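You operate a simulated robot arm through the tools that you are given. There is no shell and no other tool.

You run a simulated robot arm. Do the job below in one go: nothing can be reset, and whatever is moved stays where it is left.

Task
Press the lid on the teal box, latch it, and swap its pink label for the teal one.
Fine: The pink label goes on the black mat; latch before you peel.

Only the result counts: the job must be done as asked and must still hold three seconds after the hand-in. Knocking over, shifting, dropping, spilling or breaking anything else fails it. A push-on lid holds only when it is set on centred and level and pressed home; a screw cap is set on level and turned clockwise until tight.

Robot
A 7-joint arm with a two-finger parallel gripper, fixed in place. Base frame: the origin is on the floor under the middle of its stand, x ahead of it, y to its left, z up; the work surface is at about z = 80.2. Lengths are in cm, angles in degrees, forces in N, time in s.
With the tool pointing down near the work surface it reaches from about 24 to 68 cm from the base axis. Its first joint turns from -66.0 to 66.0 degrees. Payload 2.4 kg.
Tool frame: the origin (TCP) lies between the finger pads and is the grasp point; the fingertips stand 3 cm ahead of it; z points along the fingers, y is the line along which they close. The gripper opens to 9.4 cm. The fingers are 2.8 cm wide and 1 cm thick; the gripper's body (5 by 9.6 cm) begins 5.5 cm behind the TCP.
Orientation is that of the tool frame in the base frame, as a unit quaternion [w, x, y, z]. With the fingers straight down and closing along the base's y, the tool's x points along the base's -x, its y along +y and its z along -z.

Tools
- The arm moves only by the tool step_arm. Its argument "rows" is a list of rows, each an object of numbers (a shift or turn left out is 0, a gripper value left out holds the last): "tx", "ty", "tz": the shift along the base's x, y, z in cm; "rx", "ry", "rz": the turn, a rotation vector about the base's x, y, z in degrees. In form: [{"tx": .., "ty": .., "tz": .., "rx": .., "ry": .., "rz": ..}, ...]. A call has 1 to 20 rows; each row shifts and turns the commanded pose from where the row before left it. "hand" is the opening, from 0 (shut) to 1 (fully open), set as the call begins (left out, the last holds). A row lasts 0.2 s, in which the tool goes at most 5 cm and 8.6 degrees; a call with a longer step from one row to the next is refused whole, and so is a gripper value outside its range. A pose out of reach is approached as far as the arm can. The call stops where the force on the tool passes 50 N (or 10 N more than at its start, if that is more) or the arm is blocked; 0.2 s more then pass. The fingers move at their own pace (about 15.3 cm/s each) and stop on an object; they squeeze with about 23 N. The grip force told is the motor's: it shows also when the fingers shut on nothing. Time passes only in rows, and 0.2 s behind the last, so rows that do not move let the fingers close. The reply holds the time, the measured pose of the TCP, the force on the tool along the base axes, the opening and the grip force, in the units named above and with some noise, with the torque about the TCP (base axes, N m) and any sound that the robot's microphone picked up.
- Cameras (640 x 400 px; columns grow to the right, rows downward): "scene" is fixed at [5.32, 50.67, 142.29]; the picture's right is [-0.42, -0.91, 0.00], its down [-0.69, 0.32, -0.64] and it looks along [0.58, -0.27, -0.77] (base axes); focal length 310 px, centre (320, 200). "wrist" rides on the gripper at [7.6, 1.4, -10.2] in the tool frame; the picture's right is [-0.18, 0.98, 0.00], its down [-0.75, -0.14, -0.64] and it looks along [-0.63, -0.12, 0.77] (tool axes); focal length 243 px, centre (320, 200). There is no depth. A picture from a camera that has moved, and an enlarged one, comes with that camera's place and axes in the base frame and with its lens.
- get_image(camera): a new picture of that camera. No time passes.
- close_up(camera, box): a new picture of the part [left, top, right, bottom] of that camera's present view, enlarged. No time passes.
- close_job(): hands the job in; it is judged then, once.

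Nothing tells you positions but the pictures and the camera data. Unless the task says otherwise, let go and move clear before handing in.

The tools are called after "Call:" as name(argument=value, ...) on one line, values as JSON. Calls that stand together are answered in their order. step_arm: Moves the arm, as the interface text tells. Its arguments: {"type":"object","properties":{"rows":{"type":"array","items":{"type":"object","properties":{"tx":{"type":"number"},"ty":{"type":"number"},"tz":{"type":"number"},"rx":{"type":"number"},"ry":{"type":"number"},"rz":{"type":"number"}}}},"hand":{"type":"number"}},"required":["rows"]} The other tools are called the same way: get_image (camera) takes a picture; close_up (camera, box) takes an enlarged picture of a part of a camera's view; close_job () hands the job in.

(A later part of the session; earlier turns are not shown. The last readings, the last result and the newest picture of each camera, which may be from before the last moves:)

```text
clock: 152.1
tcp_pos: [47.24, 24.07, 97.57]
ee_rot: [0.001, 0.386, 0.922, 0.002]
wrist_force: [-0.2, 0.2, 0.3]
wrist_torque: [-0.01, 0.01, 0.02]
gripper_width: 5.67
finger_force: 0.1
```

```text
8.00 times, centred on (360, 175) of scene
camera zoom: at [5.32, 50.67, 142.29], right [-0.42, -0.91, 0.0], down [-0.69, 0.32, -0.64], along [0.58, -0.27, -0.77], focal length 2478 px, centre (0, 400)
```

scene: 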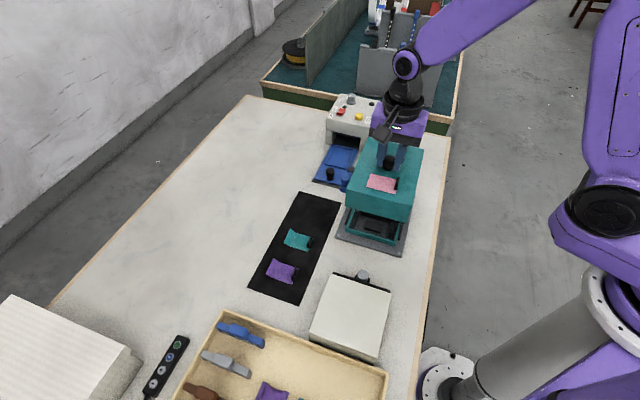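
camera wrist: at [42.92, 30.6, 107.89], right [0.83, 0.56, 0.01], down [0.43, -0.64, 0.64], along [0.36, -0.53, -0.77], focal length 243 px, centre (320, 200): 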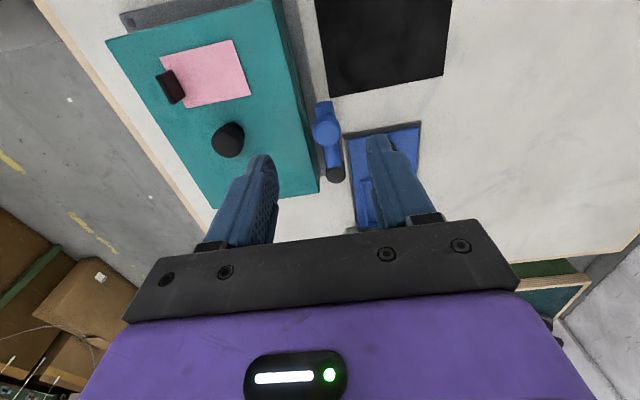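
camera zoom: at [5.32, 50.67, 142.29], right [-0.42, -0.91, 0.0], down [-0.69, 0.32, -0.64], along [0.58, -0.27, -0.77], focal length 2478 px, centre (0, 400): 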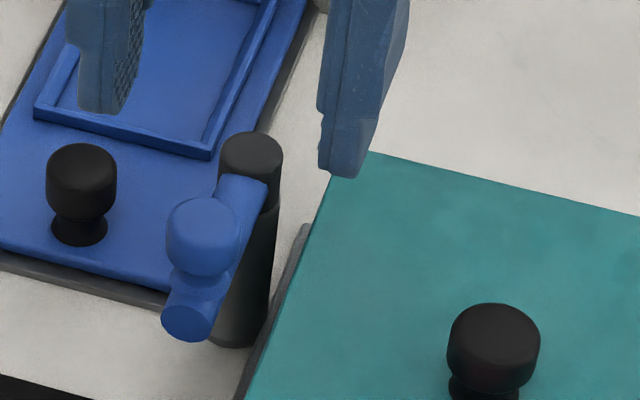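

From the wrist camera, the handle top is at about (48.1, 24.1, 90) and the post axis at about (51.25, 20.9), so the lever's radius is about 4.5 cm. I'll come down over the handle and check before gripping.

Call:
step_arm(rows=[{"tx": 0.74, "ty": -0.14, "tz": -1.5}, {"tz": -1.5}, {"tz": -1}, {}])

Call:
close_up(camera="wrist", box=[220, 80, 420, 220])

Call:
close_up(camera="scene", box=[310, 150, 390, 200])

```text
clock: 153.1
tcp_pos: [47.92, 24.06, 93.62]
ee_rot: [0.002, 0.386, 0.922, 0.002]
wrist_force: [-0.3, -0.2, 0.0]
wrist_torque: [-0.03, -0.03, 0.02]
gripper_width: 5.65
finger_force: 0.2
```

```text
2.86 times, centred on (320, 150) of wrist
camera zoom: at [43.55, 30.5, 103.91], right [0.83, 0.56, 0.01], down [0.43, -0.64, 0.64], along [0.36, -0.53, -0.77], focal length 693 px, centre (320, 343)
```

zoom: 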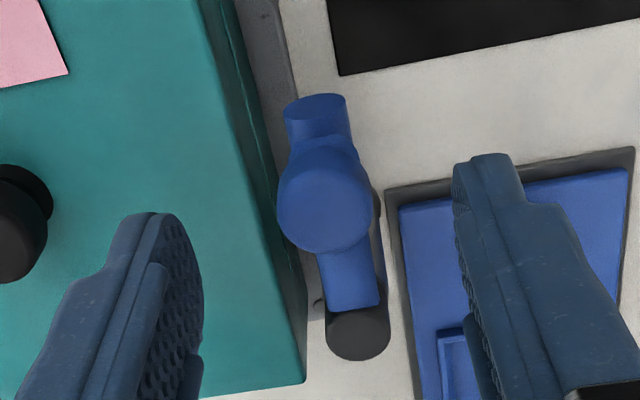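

```text
8.00 times, centred on (350, 175) of scene
camera zoom: at [5.32, 50.67, 142.29], right [-0.42, -0.91, 0.0], down [-0.69, 0.32, -0.64], along [0.58, -0.27, -0.77], focal length 2478 px, centre (80, 400)
```

zoom: 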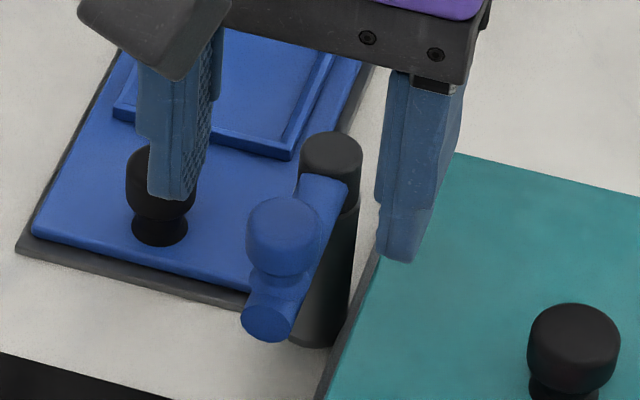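

The handle is between the fingers. I'll lower and close on it.

Call:
step_arm(rows=[{"ty": 0.1, "tz": -1}, {"tz": -1}, {"tz": -0.5}, {}])

Call:
step_arm(rows=[{}, {}, {}], hand=0)

Call:
close_up(camera="scene", box=[310, 150, 390, 200])

Call:
close_up(camera="wrist", box=[220, 80, 420, 220])

```text
clock: 154.1
tcp_pos: [48.09, 24.17, 91.02]
ee_rot: [0.003, 0.386, 0.923, 0.002]
wrist_force: [-0.7, -1.2, 0.0]
wrist_torque: [0.01, 0.02, 0.01]
gripper_width: 5.64
finger_force: 0.2
```

```text
clock: 154.9
tcp_pos: [48.05, 24.19, 91.11]
ee_rot: [0.002, 0.386, 0.922, 0.001]
wrist_force: [-1.9, -2.2, 0.5]
wrist_torque: [-0.14, 0.14, -0.07]
gripper_width: 2.15
finger_force: 45.5
```

```text
8.00 times, centred on (350, 175) of scene
camera zoom: at [5.32, 50.66, 142.29], right [-0.42, -0.91, 0.0], down [-0.69, 0.32, -0.64], along [0.58, -0.27, -0.77], focal length 2478 px, centre (80, 400)
```

zoom: 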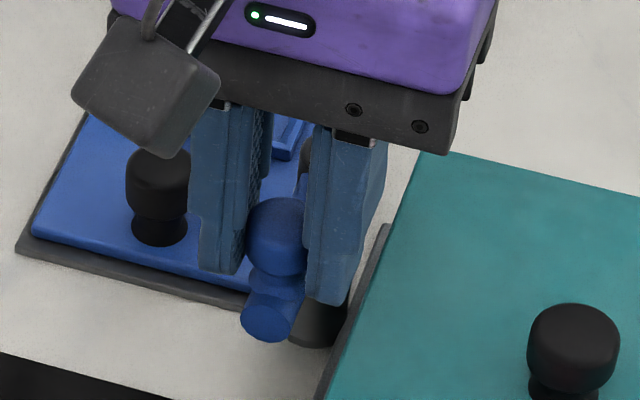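

```text
2.86 times, centred on (320, 150) of wrist
camera zoom: at [43.63, 30.6, 101.4], right [0.83, 0.56, 0.0], down [0.43, -0.64, 0.64], along [0.36, -0.53, -0.77], focal length 693 px, centre (320, 343)
```

zoom: 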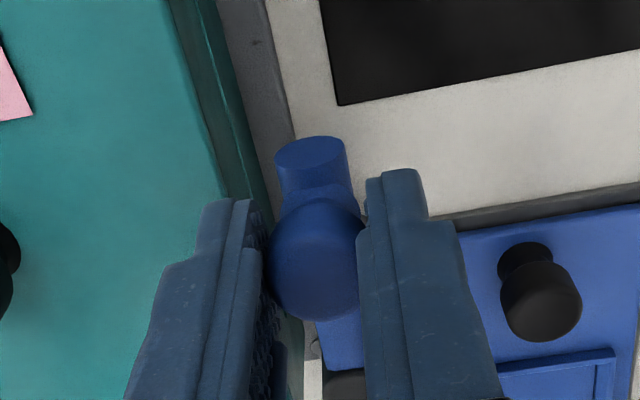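

The handle is firmly gripped. I'll swing it counter-clockwise about the post toward the lid, turning the tool along, and check the forces after the first part.

Call:
step_arm(rows=[{"tx": -0.2, "ty": -0.22, "rz": 3.75}, {"tx": -0.198, "ty": -0.222, "rz": 3.75}, {}])

Call:
close_up(camera="scene", box=[310, 150, 390, 200])

```text
clock: 155.7
tcp_pos: [47.59, 23.66, 91.1]
ee_rot: [0.0, 0.324, 0.946, 0.0]
wrist_force: [-4.8, -2.6, -10.5]
wrist_torque: [-0.09, 0.19, -0.27]
gripper_width: 2.11
finger_force: 45.0
```

```text
8.00 times, centred on (350, 175) of scene
camera zoom: at [5.33, 50.67, 142.29], right [-0.42, -0.91, 0.0], down [-0.69, 0.32, -0.64], along [0.58, -0.27, -0.77], focal length 2478 px, centre (80, 400)
```

zoom: 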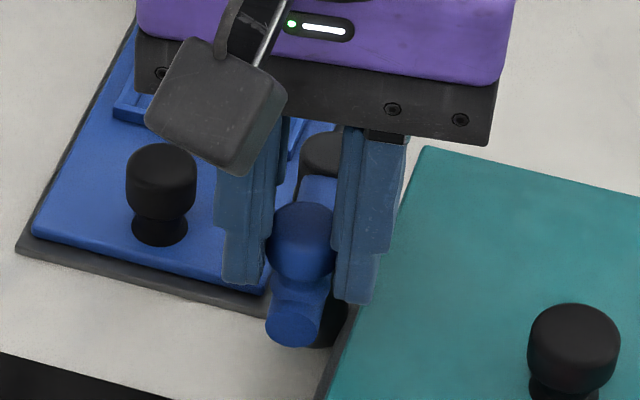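

The lever turns, but it pulls down on the grip with about 10 N, as if it descends while turning. I'll ease the tool down a little and continue.

Call:
step_arm(rows=[{"tz": -0.1}, {}])

Call:
step_arm(rows=[{"tx": -0.167, "ty": -0.246, "rz": 3.75}, {"tx": -0.167, "ty": -0.246, "rz": 3.75}, {}])

Call:
close_up(camera="scene", box=[310, 150, 390, 200])

```text
clock: 156.3
tcp_pos: [47.64, 23.76, 91.2]
ee_rot: [0.002, 0.325, 0.946, 0.002]
wrist_force: [-6.3, -1.8, 0.6]
wrist_torque: [0.12, 0.62, -0.3]
gripper_width: 2.13
finger_force: 45.2
```

```text
clock: 157.1
tcp_pos: [47.4, 23.32, 91.14]
ee_rot: [0.003, 0.262, 0.965, 0.003]
wrist_force: [-1.9, -3.2, 5.2]
wrist_torque: [-0.05, 0.31, -0.17]
gripper_width: 2.12
finger_force: 45.3
```

```text
8.00 times, centred on (350, 175) of scene
camera zoom: at [5.31, 50.66, 142.29], right [-0.42, -0.91, 0.0], down [-0.69, 0.32, -0.64], along [0.58, -0.27, -0.77], focal length 2478 px, centre (80, 400)
```

zoom: 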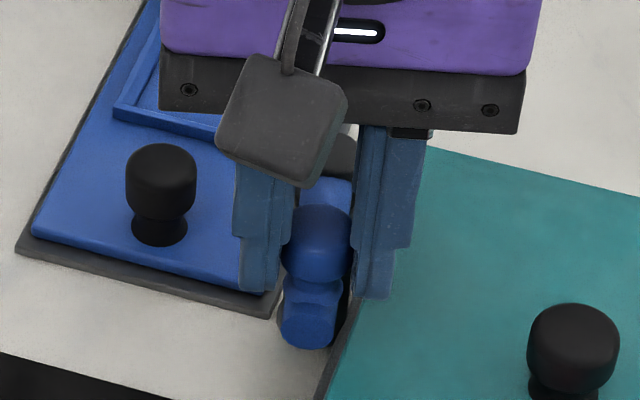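

The lever follows smoothly and the vertical load is gone. Continuing the swing.

Call:
step_arm(rows=[{"tx": -0.134, "ty": -0.266, "rz": 3.75}, {"tx": -0.134, "ty": -0.266, "rz": 3.75}, {"tx": -0.098, "ty": -0.281, "rz": 3.75}, {"tx": -0.098, "ty": -0.281, "rz": 3.75}, {}])

Call:
close_up(camera="scene", box=[310, 150, 390, 200])

```text
clock: 158.3
tcp_pos: [46.77, 22.29, 91.25]
ee_rot: [0.001, 0.133, 0.991, 0.003]
wrist_force: [-5.3, 2.5, 16.5]
wrist_torque: [0.04, 0.67, 0.02]
gripper_width: 2.14
finger_force: 44.9
```

```text
8.00 times, centred on (350, 175) of scene
camera zoom: at [5.29, 50.66, 142.29], right [-0.42, -0.91, 0.0], down [-0.69, 0.32, -0.64], along [0.58, -0.27, -0.77], focal length 2478 px, centre (80, 400)
```

zoom: 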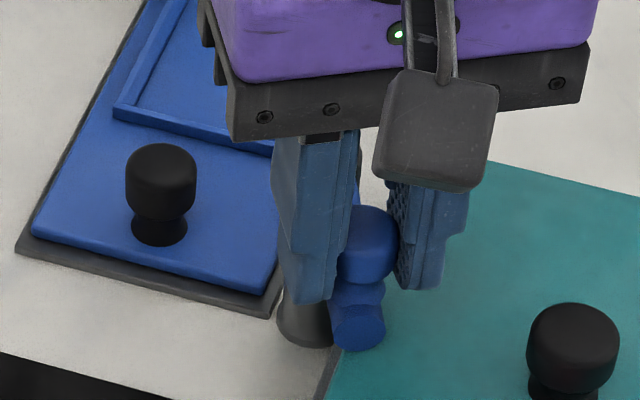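

An upward load of 16 N appears; I'll relieve it by raising the grip slightly and check.

Call:
step_arm(rows=[{"tz": 0.1}, {}])

Call:
step_arm(rows=[{"tx": -0.06, "ty": -0.29, "rz": 3.75}, {}])

Call:
close_up(camera="wrist", box=[220, 60, 420, 220])

Call:
close_up(camera="scene", box=[325, 160, 389, 200])

```text
clock: 158.9
tcp_pos: [46.85, 22.1, 91.21]
ee_rot: [0.001, 0.134, 0.991, 0.002]
wrist_force: [-4.7, 4.7, -8.9]
wrist_torque: [-0.28, -1.16, 0.19]
gripper_width: 2.09
finger_force: 45.1
```

```text
clock: 159.5
tcp_pos: [46.76, 21.85, 91.19]
ee_rot: [0.0, 0.1, 0.995, 0.002]
wrist_force: [-9.9, 5.4, -11.9]
wrist_torque: [-0.06, -0.29, 0.15]
gripper_width: 2.12
finger_force: 44.9
```

```text
2.50 times, centred on (320, 140) of wrist
camera zoom: at [39.51, 24.79, 101.41], right [0.38, 0.93, 0.0], down [0.71, -0.29, 0.64], along [0.59, -0.24, -0.77], focal length 606 px, centre (320, 350)
```

zoom: 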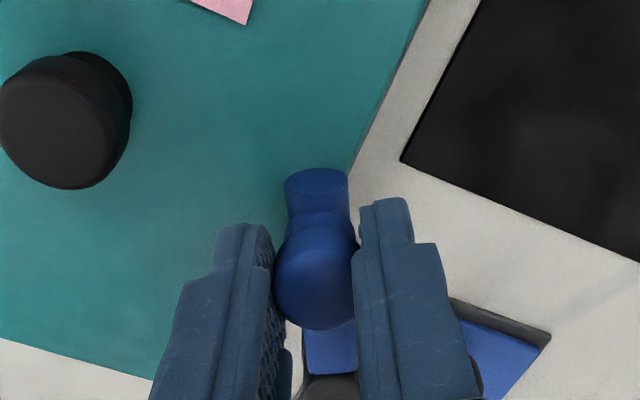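

```text
10.00 times, centred on (357, 180) of scene
camera zoom: at [5.32, 50.69, 142.28], right [-0.42, -0.91, 0.0], down [-0.69, 0.32, -0.64], along [0.58, -0.27, -0.77], focal length 3097 px, centre (-50, 400)
```

zoom: 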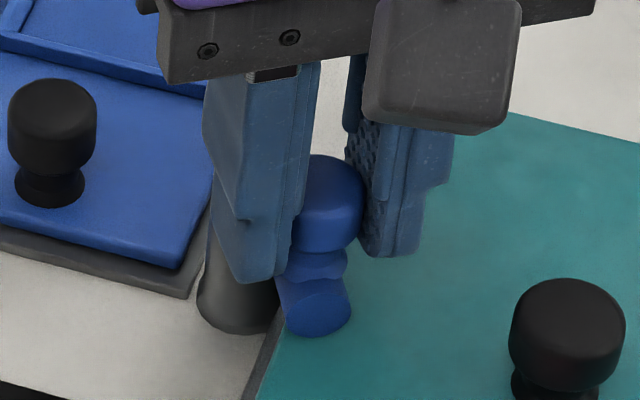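

The arm now passes over the lid's edge with clearance. The handle wants a slightly larger radius, so I'll correct for that and keep swinging.

Call:
step_arm(rows=[{"tx": -0.1, "ty": 0.0, "tz": -0.05}, {"tx": -0.06, "ty": -0.29, "rz": 3.75}, {"tx": -0.022, "ty": -0.3, "rz": 3.75}, {"tx": -0.022, "ty": -0.3, "rz": 3.75}, {}])

Call:
step_arm(rows=[{"tx": 0.017, "ty": -0.3, "rz": 3.75}, {"tx": 0.017, "ty": -0.3, "rz": 3.75}, {}])

Call:
close_up(camera="scene", box=[325, 160, 389, 200])

```text
clock: 160.7
tcp_pos: [46.62, 21.09, 91.13]
ee_rot: [0.0, 0.002, 1.0, 0.001]
wrist_force: [-15.1, 3.3, -0.2]
wrist_torque: [0.01, 0.9, 0.05]
gripper_width: 2.1
finger_force: 45.2
```

```text
clock: 161.5
tcp_pos: [46.55, 20.41, 91.13]
ee_rot: [-0.001, -0.064, 0.998, 0.002]
wrist_force: [-26.3, 7.4, 1.9]
wrist_torque: [0.05, -0.21, 0.27]
gripper_width: 2.11
finger_force: 45.0
```

```text
10.00 times, centred on (357, 180) of scene
camera zoom: at [5.25, 50.69, 142.28], right [-0.42, -0.91, 0.0], down [-0.69, 0.32, -0.64], along [0.58, -0.27, -0.77], focal length 3097 px, centre (-50, 400)
```

zoom: 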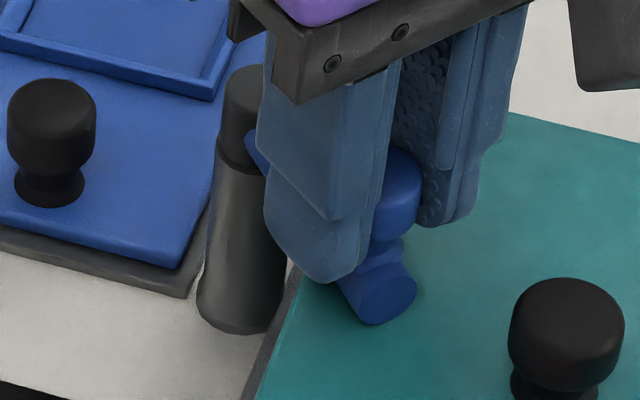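

The radial force has grown, so the true pivot is slightly nearer; I refit it to about (51.14, 20.6) with radius 4.7. I'll correct and continue.

Call:
step_arm(rows=[{"tx": -0.16, "ty": -0.02}, {}])

Call:
step_arm(rows=[{"tx": 0.01, "ty": -0.3, "rz": 3.75}, {"tx": 0.045, "ty": -0.308, "rz": 3.75}, {}])

Call:
close_up(camera="scene", box=[325, 160, 389, 200])

```text
clock: 162.1
tcp_pos: [46.57, 20.13, 91.12]
ee_rot: [0.001, -0.06, 0.998, 0.002]
wrist_force: [-13.7, 0.9, 7.0]
wrist_torque: [-0.23, 1.19, 0.09]
gripper_width: 2.1
finger_force: 44.9
```

```text
clock: 162.9
tcp_pos: [46.64, 19.76, 91.21]
ee_rot: [0.002, -0.126, 0.992, 0.002]
wrist_force: [-10.4, -1.9, 15.0]
wrist_torque: [-0.28, 0.86, -0.04]
gripper_width: 2.11
finger_force: 44.3
```

```text
10.00 times, centred on (357, 180) of scene
camera zoom: at [5.28, 50.65, 142.29], right [-0.42, -0.91, 0.0], down [-0.69, 0.32, -0.64], along [0.58, -0.27, -0.77], focal length 3097 px, centre (-50, 400)
```

zoom: 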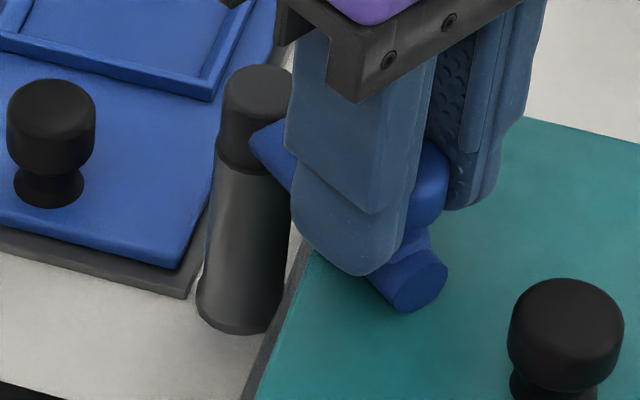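

Call:
step_arm(rows=[{"tx": -0.06, "ty": 0.0, "tz": 0.05}, {"tx": 0.067, "ty": -0.296, "rz": 3.75}, {"tx": 0.088, "ty": -0.299, "rz": 3.75}, {}])

Call:
step_arm(rows=[{"tx": 0.105, "ty": -0.284, "rz": 3.75}, {"tx": 0.127, "ty": -0.285, "rz": 3.75}, {}])

Call:
close_up(camera="scene", box=[325, 160, 389, 200])

```text
clock: 163.9
tcp_pos: [46.67, 19.18, 91.08]
ee_rot: [0.002, -0.193, 0.981, 0.002]
wrist_force: [0.5, 5.6, -18.3]
wrist_torque: [0.47, -1.11, 0.29]
gripper_width: 2.09
finger_force: 45.1
```

```text
clock: 164.7
tcp_pos: [46.96, 18.42, 91.21]
ee_rot: [0.001, -0.256, 0.967, 0.002]
wrist_force: [-2.4, 4.0, -19.8]
wrist_torque: [0.39, -0.65, 0.2]
gripper_width: 2.11
finger_force: 44.7
```

```text
10.00 times, centred on (357, 180) of scene
camera zoom: at [5.35, 50.69, 142.28], right [-0.42, -0.91, 0.0], down [-0.69, 0.32, -0.64], along [0.58, -0.27, -0.77], focal length 3097 px, centre (-50, 400)
```

zoom: 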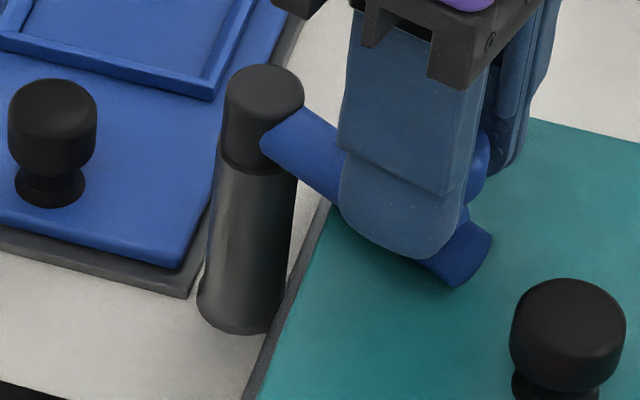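

Call:
step_arm(rows=[{"tz": -0.05}, {"tx": 0.141, "ty": -0.269, "rz": 3.75}, {"tx": 0.163, "ty": -0.265, "rz": 3.75}, {}])

Call:
step_arm(rows=[{"tx": 0.175, "ty": -0.248, "rz": 3.75}, {"tx": 0.196, "ty": -0.242, "rz": 3.75}, {}])

Call:
close_up(camera="scene", box=[325, 150, 421, 210])

Call:
close_up(camera="wrist", box=[200, 40, 440, 220])

```text
clock: 165.7
tcp_pos: [47.17, 17.91, 91.17]
ee_rot: [-0.003, -0.318, 0.948, 0.003]
wrist_force: [-19.5, -6.5, 6.4]
wrist_torque: [-0.32, 0.35, 0.15]
gripper_width: 2.08
finger_force: 45.0
```

```text
clock: 166.5
tcp_pos: [47.53, 17.55, 91.18]
ee_rot: [-0.003, -0.38, 0.925, 0.002]
wrist_force: [-17.8, -10.1, -2.8]
wrist_torque: [-0.37, 0.06, 0.04]
gripper_width: 2.08
finger_force: 44.9
```

```text
6.67 times, centred on (373, 180) of scene
camera zoom: at [5.29, 50.64, 142.3], right [-0.42, -0.91, 0.0], down [-0.69, 0.32, -0.64], along [0.58, -0.27, -0.77], focal length 2064 px, centre (-33, 333)
```

zoom: 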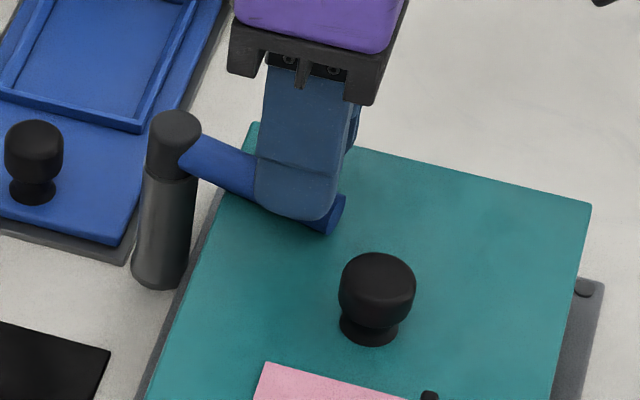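

```text
2.22 times, centred on (320, 130) of wrist
camera zoom: at [41.12, 13.14, 101.44], right [-0.56, 0.83, 0.01], down [0.64, 0.43, 0.64], along [0.53, 0.36, -0.77], focal length 539 px, centre (320, 356)
```

zoom: 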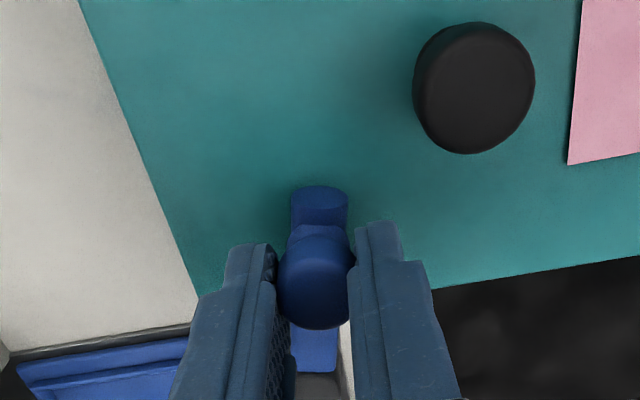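

The lever now lies across the lid, a full 90° turn. I'll relieve the radial load and nudge slightly further to feel whether it is at its stop.

Call:
step_arm(rows=[{"tx": -0.08, "ty": -0.08}, {}])

Call:
step_arm(rows=[{"tx": 0.105, "ty": -0.115, "rz": 1.9}, {}])

Call:
step_arm(rows=[{"tx": 0.105, "ty": -0.115, "rz": 1.9}, {}])

```text
clock: 167.1
tcp_pos: [47.44, 17.39, 91.19]
ee_rot: [-0.001, -0.38, 0.925, 0.004]
wrist_force: [-6.6, -3.1, -24.6]
wrist_torque: [-0.7, 0.4, 0.06]
gripper_width: 2.08
finger_force: 44.4
```

```text
clock: 167.7
tcp_pos: [47.65, 17.37, 91.15]
ee_rot: [-0.002, -0.395, 0.919, 0.004]
wrist_force: [-7.0, -0.6, -29.3]
wrist_torque: [0.14, -0.35, 0.18]
gripper_width: 2.07
finger_force: 45.5
```

```text
clock: 168.3
tcp_pos: [47.67, 17.15, 91.14]
ee_rot: [-0.003, -0.41, 0.912, 0.003]
wrist_force: [-9.7, -2.6, -22.8]
wrist_torque: [0.26, -0.36, 0.15]
gripper_width: 2.08
finger_force: 45.1
```

Call:
step_arm(rows=[{"tz": -0.07}, {}])

Call:
step_arm(rows=[{"tx": 0.115, "ty": -0.105, "rz": 1.9}, {"tx": 0.115, "ty": -0.105, "rz": 1.9}, {}])

Call:
close_up(camera="scene", box=[325, 150, 421, 210])

```text
clock: 168.9
tcp_pos: [47.78, 17.23, 91.15]
ee_rot: [0.0, -0.409, 0.912, 0.002]
wrist_force: [-7.8, -2.7, -18.6]
wrist_torque: [-0.97, 0.62, 0.08]
gripper_width: 2.09
finger_force: 44.9
```

```text
clock: 169.7
tcp_pos: [47.87, 16.85, 91.13]
ee_rot: [-0.002, -0.441, 0.897, 0.003]
wrist_force: [-19.2, -7.8, 4.6]
wrist_torque: [0.26, -0.24, 0.32]
gripper_width: 2.08
finger_force: 45.3
```

```text
6.67 times, centred on (373, 180) of scene
camera zoom: at [5.27, 50.64, 142.3], right [-0.42, -0.91, 0.0], down [-0.69, 0.32, -0.64], along [0.58, -0.27, -0.77], focal length 2064 px, centre (-33, 333)
```

zoom: 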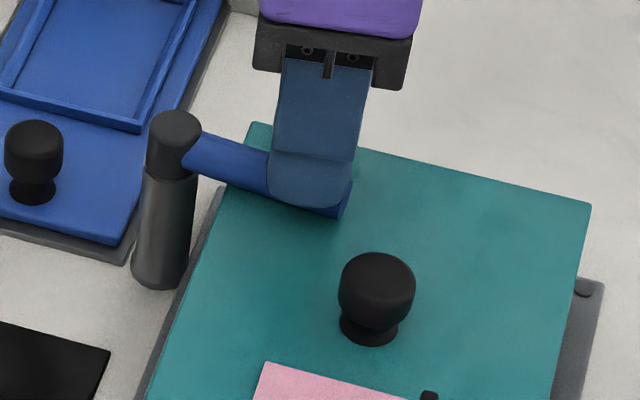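

The lever keeps turning without a stop; the arm now appears parallel to the lid's short edge. I'll release the handle and see where it stays.

Call:
step_arm(rows=[{"tx": -0.09, "ty": -0.05}, {}])

Call:
step_arm(rows=[{}, {}], hand=0.5)

Call:
step_arm(rows=[{"tz": 2}, {"tz": 2.5}, {"tz": 2.5}, {}])

Call:
close_up(camera="scene", box=[325, 150, 421, 210])

Call:
get_image(camera="wrist")

```text
clock: 170.3
tcp_pos: [47.9, 16.96, 91.15]
ee_rot: [-0.001, -0.44, 0.898, 0.004]
wrist_force: [-12.5, -7.7, 1.4]
wrist_torque: [-0.84, 0.43, 0.06]
gripper_width: 2.08
finger_force: 44.3
```

```text
clock: 170.9
tcp_pos: [48.01, 17.03, 91.24]
ee_rot: [0.0, -0.44, 0.898, 0.003]
wrist_force: [-0.4, 0.3, 0.1]
wrist_torque: [0.0, 0.0, 0.0]
gripper_width: 4.73
finger_force: 0.0
```

```text
clock: 171.9
tcp_pos: [48.01, 17.09, 98.03]
ee_rot: [0.0, -0.44, 0.898, 0.002]
wrist_force: [0.2, 0.5, -0.4]
wrist_torque: [-0.02, -0.01, 0.0]
gripper_width: 4.71
finger_force: 0.1
```

```text
6.67 times, centred on (373, 180) of scene
camera zoom: at [5.32, 50.67, 142.29], right [-0.42, -0.91, 0.0], down [-0.69, 0.32, -0.64], along [0.58, -0.27, -0.77], focal length 2064 px, centre (-33, 333)
```

zoom: 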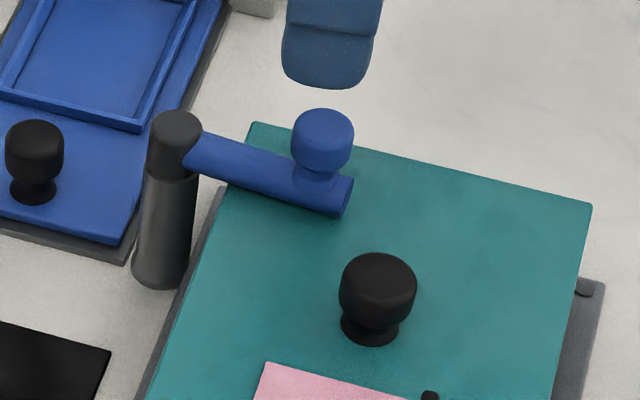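

```text
taken
camera wrist: at [42.23, 11.88, 108.31], right [-0.66, 0.75, 0.01], down [0.57, 0.51, 0.64], along [0.48, 0.43, -0.77], focal length 243 px, centre (320, 200)
```

wrist: 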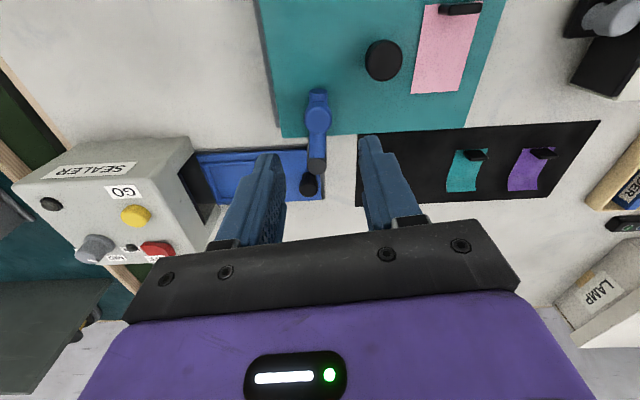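

The lever stays where I left it, at about 97° of turn. I'll re-grip and feel gently a little further for an end stop, since a latch is usually fully closed at its stop.

Call:
close_up(camera="wrist", box=[240, 50, 400, 210])

Call:
step_arm(rows=[{"tz": -2.5}, {"tz": -2.5}, {"tz": -2}, {}])

Call:
step_arm(rows=[{}, {}, {}], hand=0)

Call:
step_arm(rows=[{"tx": 0.125, "ty": -0.11, "rz": 2}, {}])

Call:
step_arm(rows=[{"tx": 0.125, "ty": -0.105, "rz": 2}, {}])

Call:
step_arm(rows=[{"tx": 0.13, "ty": -0.1, "rz": 2}, {}])

```text
2.50 times, centred on (320, 130) of wrist
camera zoom: at [42.23, 11.88, 108.31], right [-0.66, 0.75, 0.01], down [0.57, 0.51, 0.64], along [0.48, 0.43, -0.77], focal length 606 px, centre (320, 375)
```

zoom: 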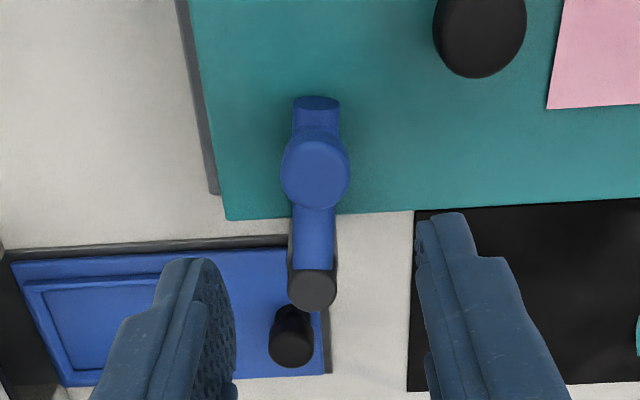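

```text
clock: 172.9
tcp_pos: [47.59, 17.01, 91.07]
ee_rot: [0.0, -0.44, 0.898, 0.003]
wrist_force: [-0.9, -0.4, -0.1]
wrist_torque: [0.0, 0.01, -0.02]
gripper_width: 4.69
finger_force: 0.1
```

```text
clock: 173.7
tcp_pos: [47.67, 17.08, 91.16]
ee_rot: [-0.001, -0.439, 0.898, 0.003]
wrist_force: [-0.2, -0.1, -5.9]
wrist_torque: [0.38, -0.5, 0.01]
gripper_width: 2.11
finger_force: 44.8
```

```text
clock: 174.3
tcp_pos: [47.73, 16.71, 90.96]
ee_rot: [-0.001, -0.456, 0.89, 0.003]
wrist_force: [-4.6, -1.0, -5.4]
wrist_torque: [0.69, -0.65, 0.1]
gripper_width: 2.1
finger_force: 44.9
```

```text
clock: 174.9
tcp_pos: [48.02, 16.73, 90.99]
ee_rot: [-0.002, -0.471, 0.882, 0.003]
wrist_force: [-8.0, -2.0, -10.4]
wrist_torque: [0.39, -0.44, 0.17]
gripper_width: 2.14
finger_force: 44.8
```

```text
clock: 175.5
tcp_pos: [48.09, 16.48, 91.09]
ee_rot: [-0.003, -0.487, 0.873, 0.003]
wrist_force: [-15.6, -6.0, -4.3]
wrist_torque: [-0.12, 0.05, -0.1]
gripper_width: 2.06
finger_force: 45.2
```

Call:
step_arm(rows=[{"tx": 0.1, "ty": -0.12, "rz": 2}, {}])

Call:
step_arm(rows=[{"tx": 0.1, "ty": -0.12, "rz": 2}, {}])

Call:
close_up(camera="scene", box=[325, 150, 421, 210])

```text
clock: 176.1
tcp_pos: [48.08, 16.46, 91.09]
ee_rot: [-0.003, -0.502, 0.865, 0.004]
wrist_force: [-22.4, -1.0, -1.5]
wrist_torque: [0.48, -0.25, -0.18]
gripper_width: 2.07
finger_force: 44.9
```

```text
clock: 176.7
tcp_pos: [48.09, 16.46, 91.03]
ee_rot: [-0.004, -0.519, 0.855, 0.004]
wrist_force: [-23.3, 14.2, -10.8]
wrist_torque: [0.05, 0.2, -0.23]
gripper_width: 2.08
finger_force: 44.9
```

```text
6.67 times, centred on (373, 180) of scene
camera zoom: at [5.28, 50.71, 142.27], right [-0.42, -0.91, 0.0], down [-0.69, 0.32, -0.64], along [0.58, -0.27, -0.77], focal length 2064 px, centre (-33, 333)
```

zoom: 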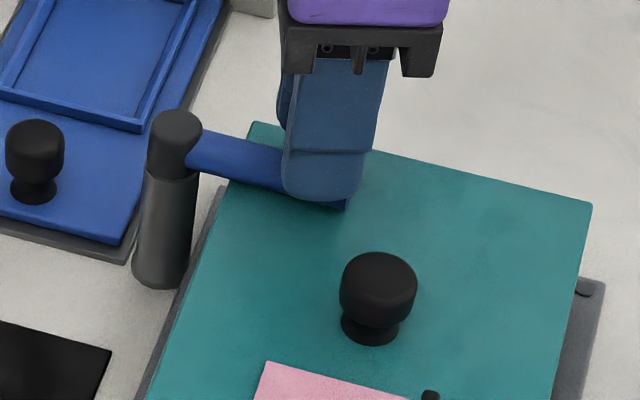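

The lever has now reached its end stop (resistance rose to 27 N with no motion). I'll release the handle there and check that it stays.

Call:
step_arm(rows=[{}, {}], hand=0.5)

Call:
step_arm(rows=[{"tz": 2}, {"tz": 2.5}, {"tz": 2.5}, {}])

Call:
close_up(camera="scene", box=[325, 150, 421, 210])

Call:
close_up(camera="wrist", box=[240, 50, 400, 210])

Call:
close_up(camera="scene", box=[325, 160, 421, 265])

```text
clock: 177.3
tcp_pos: [48.51, 16.19, 91.18]
ee_rot: [0.0, -0.516, 0.856, 0.003]
wrist_force: [0.1, -0.8, 0.8]
wrist_torque: [0.02, 0.0, 0.0]
gripper_width: 4.7
finger_force: 0.1
```

```text
clock: 178.3
tcp_pos: [48.67, 16.46, 98.11]
ee_rot: [0.0, -0.516, 0.856, 0.003]
wrist_force: [0.1, 0.0, 0.9]
wrist_torque: [0.0, 0.01, 0.04]
gripper_width: 4.67
finger_force: 0.0
```

```text
6.67 times, centred on (373, 180) of scene
camera zoom: at [5.32, 50.67, 142.29], right [-0.42, -0.91, 0.0], down [-0.69, 0.32, -0.64], along [0.58, -0.27, -0.77], focal length 2064 px, centre (-33, 333)
```

zoom: 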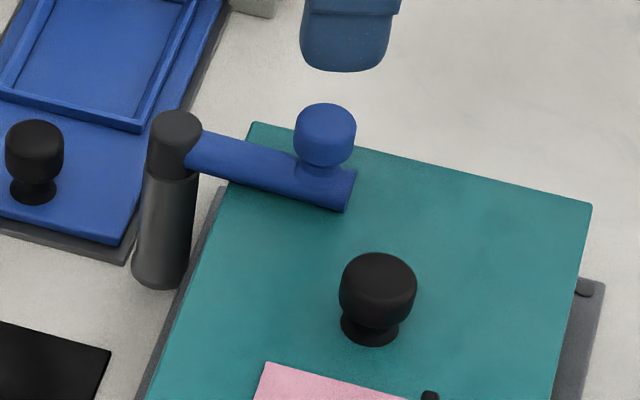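

```text
2.50 times, centred on (320, 130) of wrist
camera zoom: at [43.85, 10.48, 108.38], right [-0.78, 0.62, 0.01], down [0.48, 0.6, 0.64], along [0.4, 0.51, -0.77], focal length 606 px, centre (320, 375)
```

zoom: 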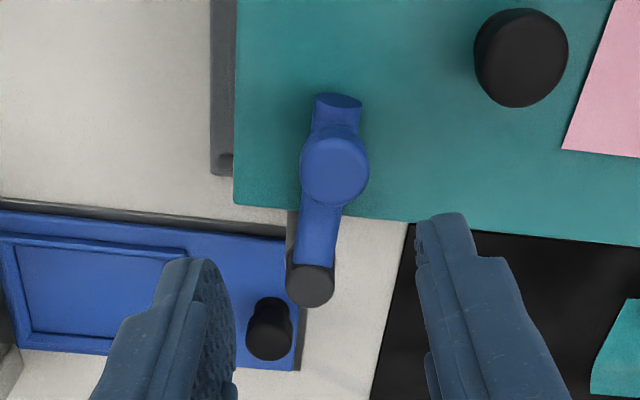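

```text
3.81 times, centred on (373, 212) of scene
camera zoom: at [5.32, 50.67, 142.29], right [-0.42, -0.91, 0.0], down [-0.69, 0.32, -0.64], along [0.58, -0.27, -0.77], focal length 1180 px, centre (118, 152)
```

zoom: 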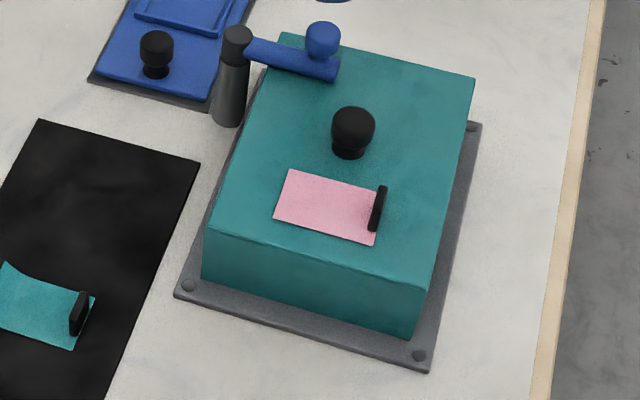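

The latch arm now lies across the lid at its stop. Next is peeling: I'll turn the tool back to -45° and go over the pink label's black tab.

Call:
step_arm(rows=[{"tx": -0.5, "ty": 0, "rz": -7.5}, {"tx": -0.8, "ty": 0.2, "rz": -7.5}, {"tx": -0.8, "ty": 0.2, "rz": -7.5}, {"tx": -0.8, "ty": 0.2, "rz": -7.5}, {"tx": -0.8, "ty": 0.2, "rz": -7.5}, {"tx": -0.8, "ty": 0.2, "rz": -7.5}, {"tx": -0.8, "ty": 0.2, "rz": -7.5}, {"tx": -0.8, "ty": 0.2, "rz": -7.5}, {"tx": -0.8, "ty": 0.2, "rz": -7.5}, {"tx": -0.8, "ty": 0.2, "rz": -7.5}, {"tx": -0.9, "ty": 0.2, "rz": -7.5}, {"tx": -0.9, "ty": 0.3, "rz": -7.5}, {"tx": -0.9, "ty": 0.3, "rz": -7.5}, {"tx": -0.9, "ty": 0.3, "rz": -7.5}, {"tx": -0.8, "ty": 0.3, "rz": -2.2}, {}])

Call:
get_image(camera="wrist")

Call:
close_up(camera="wrist", box=[220, 60, 420, 200])

Call:
close_up(camera="scene", box=[345, 185, 425, 235])

```text
clock: 181.7
tcp_pos: [36.36, 19.56, 98.3]
ee_rot: [0.001, 0.383, 0.924, 0.002]
wrist_force: [0.0, -1.1, -0.4]
wrist_torque: [0.0, -0.03, 0.03]
gripper_width: 4.67
finger_force: 0.1
```

```text
taken
camera wrist: at [31.98, 26.03, 108.49], right [0.83, 0.56, 0.01], down [0.43, -0.63, 0.64], along [0.37, -0.53, -0.77], focal length 243 px, centre (320, 200)
```

wrist: 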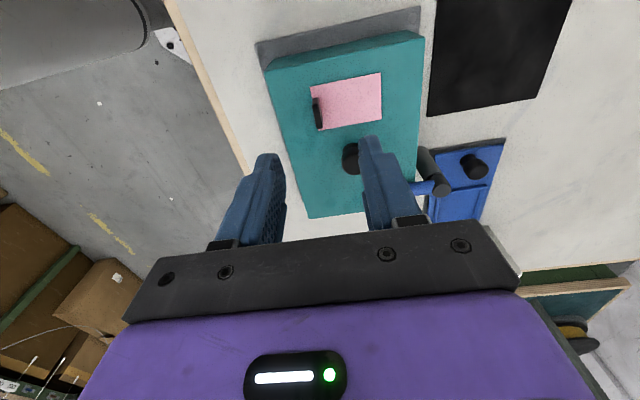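

```text
2.86 times, centred on (320, 130) of wrist
camera zoom: at [31.98, 26.03, 108.49], right [0.83, 0.56, 0.01], down [0.43, -0.63, 0.64], along [0.37, -0.53, -0.77], focal length 693 px, centre (320, 400)
```

zoom: 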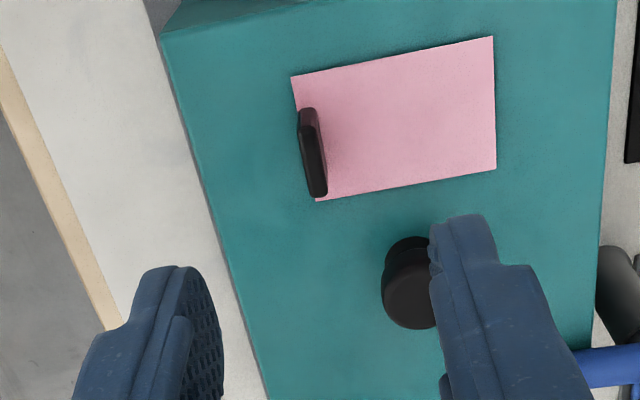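

```text
8.00 times, centred on (385, 210) of scene
camera zoom: at [5.32, 50.67, 142.29], right [-0.42, -0.91, 0.0], down [-0.69, 0.32, -0.64], along [0.58, -0.27, -0.77], focal length 2478 px, centre (-200, 120)
```

zoom: 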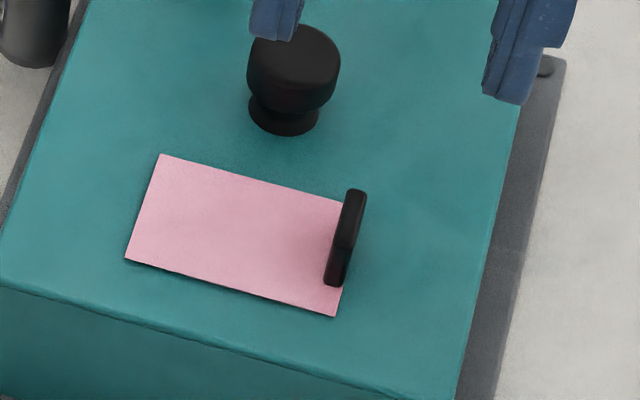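

The black tab's top is at about (36.2, 19.4), thin across the lid's width, so my closing direction fits. I'll come down over it with a narrower opening.

Call:
step_arm(rows=[{"tx": -0.16, "ty": -0.13, "tz": -2}, {"tz": -2.5}, {"tz": -2.3}, {}], hand=0.32)

Call:
close_up(camera="wrist", box=[240, 100, 400, 220])

Call:
close_up(camera="scene", box=[345, 185, 425, 235])

```text
clock: 182.7
tcp_pos: [36.32, 19.33, 90.99]
ee_rot: [0.002, 0.383, 0.924, 0.002]
wrist_force: [0.0, -0.2, -0.2]
wrist_torque: [0.04, -0.01, 0.01]
gripper_width: 3.01
finger_force: 0.0
```

```text
3.33 times, centred on (320, 160) of wrist
camera zoom: at [31.87, 25.86, 101.3], right [0.82, 0.57, 0.01], down [0.43, -0.63, 0.64], along [0.37, -0.53, -0.77], focal length 809 px, centre (320, 333)
```

zoom: 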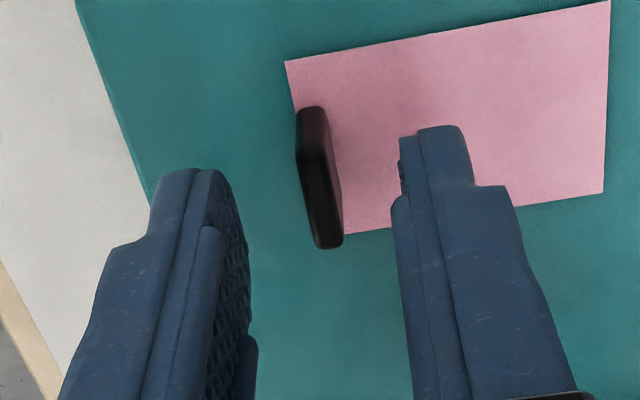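

```text
8.00 times, centred on (385, 210) of scene
camera zoom: at [5.32, 50.67, 142.29], right [-0.42, -0.91, 0.0], down [-0.69, 0.32, -0.64], along [0.58, -0.27, -0.77], focal length 2478 px, centre (-200, 120)
```

zoom: 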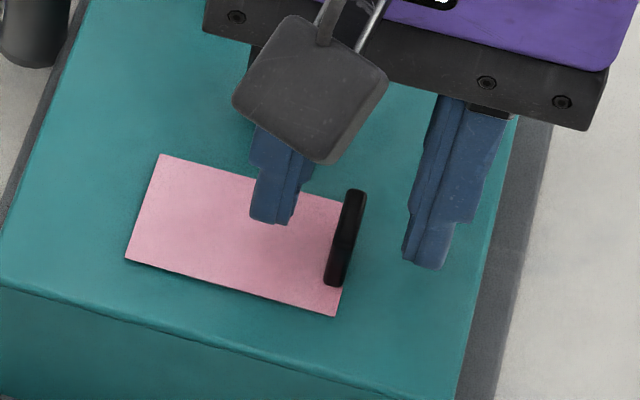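

Call:
step_arm(rows=[{"tx": 0.17, "ty": -0.17}, {}])

Call:
step_arm(rows=[{}])

Call:
step_arm(rows=[{}])

```text
clock: 183.3
tcp_pos: [36.45, 19.31, 91.2]
ee_rot: [0.002, 0.383, 0.924, 0.002]
wrist_force: [-0.2, 0.0, 0.2]
wrist_torque: [0.0, 0.01, -0.03]
gripper_width: 2.99
finger_force: 0.1
```

```text
clock: 183.7
tcp_pos: [36.42, 19.34, 91.22]
ee_rot: [0.001, 0.383, 0.924, 0.002]
wrist_force: [0.3, -0.5, -0.7]
wrist_torque: [-0.01, -0.01, -0.02]
gripper_width: 3.03
finger_force: 0.1
```

```text
clock: 184.1
tcp_pos: [36.5, 19.29, 91.26]
ee_rot: [0.003, 0.382, 0.924, 0.002]
wrist_force: [0.6, 0.4, -0.1]
wrist_torque: [0.0, -0.01, -0.02]
gripper_width: 3.02
finger_force: 0.1
```

Call:
step_arm(rows=[{"tz": -0.8}, {"tz": -0.5}, {"tz": -0.35}, {}])

Call:
close_up(camera="scene", box=[345, 185, 425, 235])

Call:
close_up(camera="wrist", box=[240, 100, 400, 220])

```text
clock: 185.1
tcp_pos: [36.39, 19.4, 89.5]
ee_rot: [0.002, 0.383, 0.924, 0.002]
wrist_force: [-1.3, -0.3, -0.2]
wrist_torque: [-0.02, 0.01, 0.01]
gripper_width: 2.98
finger_force: 0.0
```

```text
8.00 times, centred on (385, 210) of scene
camera zoom: at [5.32, 50.67, 142.29], right [-0.42, -0.91, 0.0], down [-0.69, 0.32, -0.64], along [0.58, -0.27, -0.77], focal length 2478 px, centre (-200, 120)
```

zoom: 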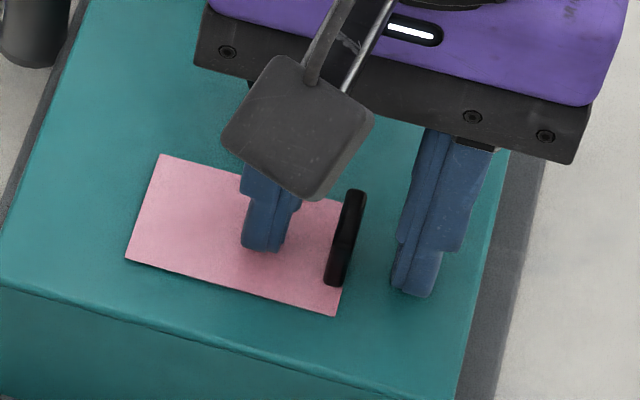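

```text
3.33 times, centred on (320, 160) of wrist
camera zoom: at [31.99, 25.85, 99.9], right [0.82, 0.57, 0.01], down [0.43, -0.63, 0.64], along [0.37, -0.53, -0.77], focal length 809 px, centre (320, 333)
```

zoom: 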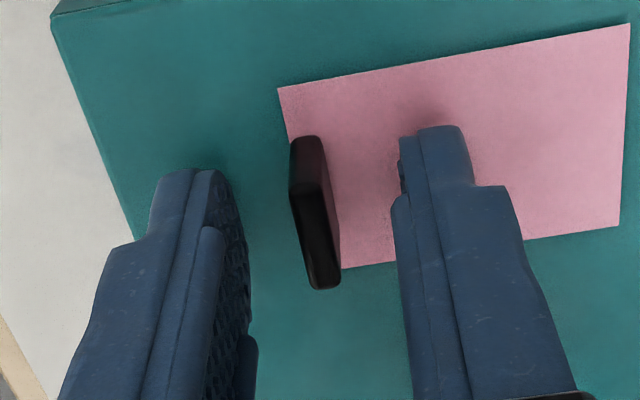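

The tab sits centred between the fingers. Closing on it now.

Call:
step_arm(rows=[{}, {}, {}], hand=0)

Call:
close_up(camera="scene", box=[345, 185, 425, 235])

Call:
close_up(camera="wrist", box=[240, 100, 400, 220])

```text
clock: 185.9
tcp_pos: [36.38, 19.4, 89.68]
ee_rot: [0.002, 0.383, 0.924, 0.002]
wrist_force: [-1.5, -1.0, -0.6]
wrist_torque: [-0.03, 0.1, 0.04]
gripper_width: 0.45
finger_force: 23.1
```

```text
8.00 times, centred on (385, 210) of scene
camera zoom: at [5.32, 50.67, 142.29], right [-0.42, -0.91, 0.0], down [-0.69, 0.32, -0.64], along [0.58, -0.27, -0.77], focal length 2478 px, centre (-200, 120)
```

zoom: 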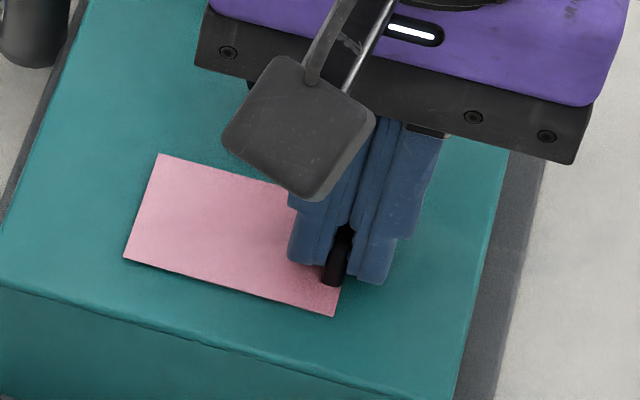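

```text
3.33 times, centred on (320, 160) of wrist
camera zoom: at [31.96, 25.84, 99.9], right [0.82, 0.57, 0.0], down [0.43, -0.63, 0.64], along [0.37, -0.53, -0.77], focal length 809 px, centre (320, 333)
```

zoom: 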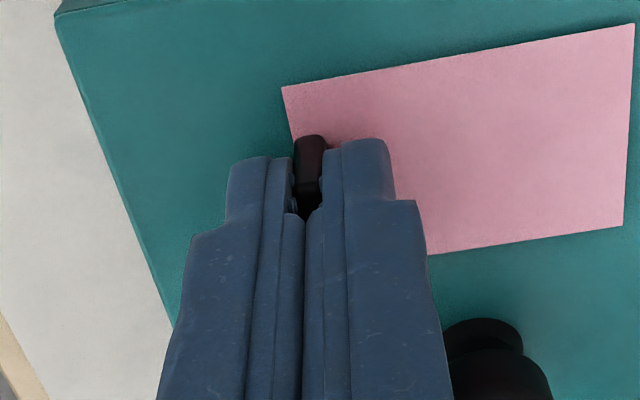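

The tab is gripped (0.45 cm thick). I'll peel by lifting slowly and watch the force and the lid.

Call:
step_arm(rows=[{"tz": 0.1}, {}])

Call:
step_arm(rows=[{"tz": 0.1}, {}])

Call:
step_arm(rows=[{"tz": 0.2}, {}])

Call:
close_up(camera="scene", box=[345, 185, 425, 235])

```text
clock: 186.5
tcp_pos: [36.45, 19.31, 89.75]
ee_rot: [0.002, 0.383, 0.924, 0.003]
wrist_force: [0.7, -0.2, 0.0]
wrist_torque: [-0.02, -0.02, 0.01]
gripper_width: 0.45
finger_force: 23.1
```

```text
clock: 187.1
tcp_pos: [36.45, 19.24, 89.94]
ee_rot: [0.002, 0.383, 0.924, 0.002]
wrist_force: [-0.1, 0.1, 0.0]
wrist_torque: [0.03, -0.02, 0.03]
gripper_width: 0.44
finger_force: 22.7
```

```text
clock: 187.7
tcp_pos: [36.46, 19.28, 89.93]
ee_rot: [0.002, 0.383, 0.924, 0.002]
wrist_force: [0.1, 0.7, -0.9]
wrist_torque: [-0.05, 0.01, -0.04]
gripper_width: 0.45
finger_force: 22.7
```

```text
8.00 times, centred on (385, 210) of scene
camera zoom: at [5.32, 50.67, 142.29], right [-0.42, -0.91, 0.0], down [-0.69, 0.32, -0.64], along [0.58, -0.27, -0.77], focal length 2478 px, centre (-200, 120)
```

zoom: 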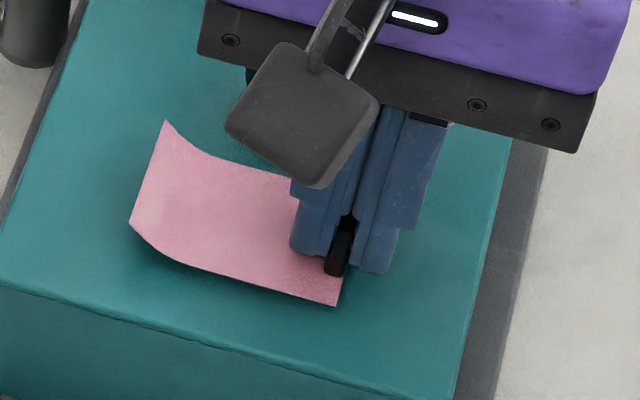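

The label came free and curled, and the lid did not move. I'll lift it and carry it to the free back part of the black mat.

Call:
step_arm(rows=[{"tz": 1}, {"tz": 2}, {"tz": 2.5}, {}])

Call:
close_up(camera="scene", box=[325, 160, 421, 265])

Call:
step_arm(rows=[{"tx": 1.2, "ty": 1.4}, {"tx": 1.4, "ty": 1.7}, {"tx": 1.4, "ty": 1.7}, {"tx": 1.4, "ty": 1.7}, {"tx": 1.4, "ty": 1.7}, {"tx": 1.4, "ty": 1.7}, {"tx": 1.6, "ty": 1.7}, {}, {}])

Call:
get_image(camera="scene")

Call:
get_image(camera="wrist")

```text
clock: 188.7
tcp_pos: [36.2, 19.1, 95.6]
ee_rot: [0.002, 0.383, 0.924, 0.002]
wrist_force: [0.5, -0.2, -0.6]
wrist_torque: [-0.01, 0.02, 0.0]
gripper_width: 0.42
finger_force: 22.6
```

```text
3.81 times, centred on (373, 212) of scene
camera zoom: at [5.32, 50.67, 142.29], right [-0.42, -0.91, 0.0], down [-0.69, 0.32, -0.64], along [0.58, -0.27, -0.77], focal length 1180 px, centre (118, 152)
```

zoom: 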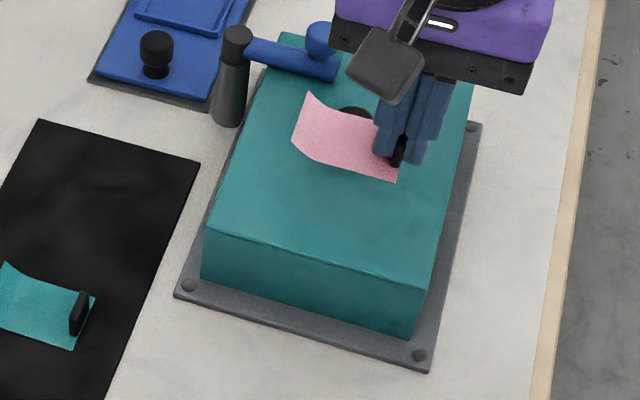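

```text
clock: 190.7
tcp_pos: [46.21, 30.95, 95.5]
ee_rot: [0.002, 0.383, 0.924, 0.002]
wrist_force: [-0.1, -0.8, 0.1]
wrist_torque: [0.02, -0.01, -0.01]
gripper_width: 0.45
finger_force: 22.3
```

```text
taken
```

scene: 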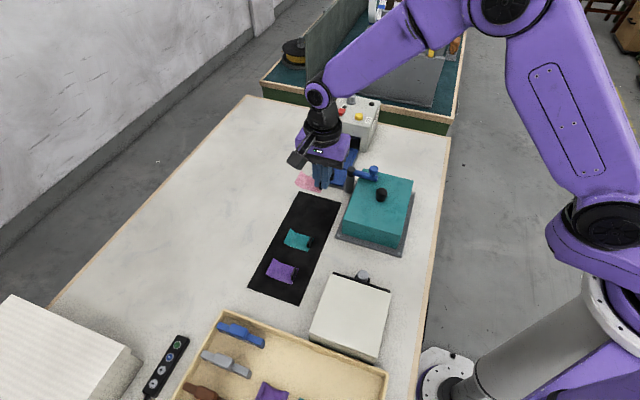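

```text
taken
camera wrist: at [41.77, 37.44, 105.75], right [0.82, 0.57, 0.01], down [0.43, -0.63, 0.64], along [0.37, -0.53, -0.77], focal length 243 px, centre (320, 200)
```

wrist: 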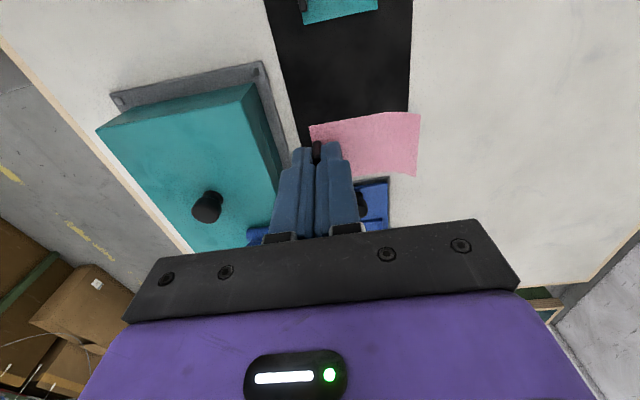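

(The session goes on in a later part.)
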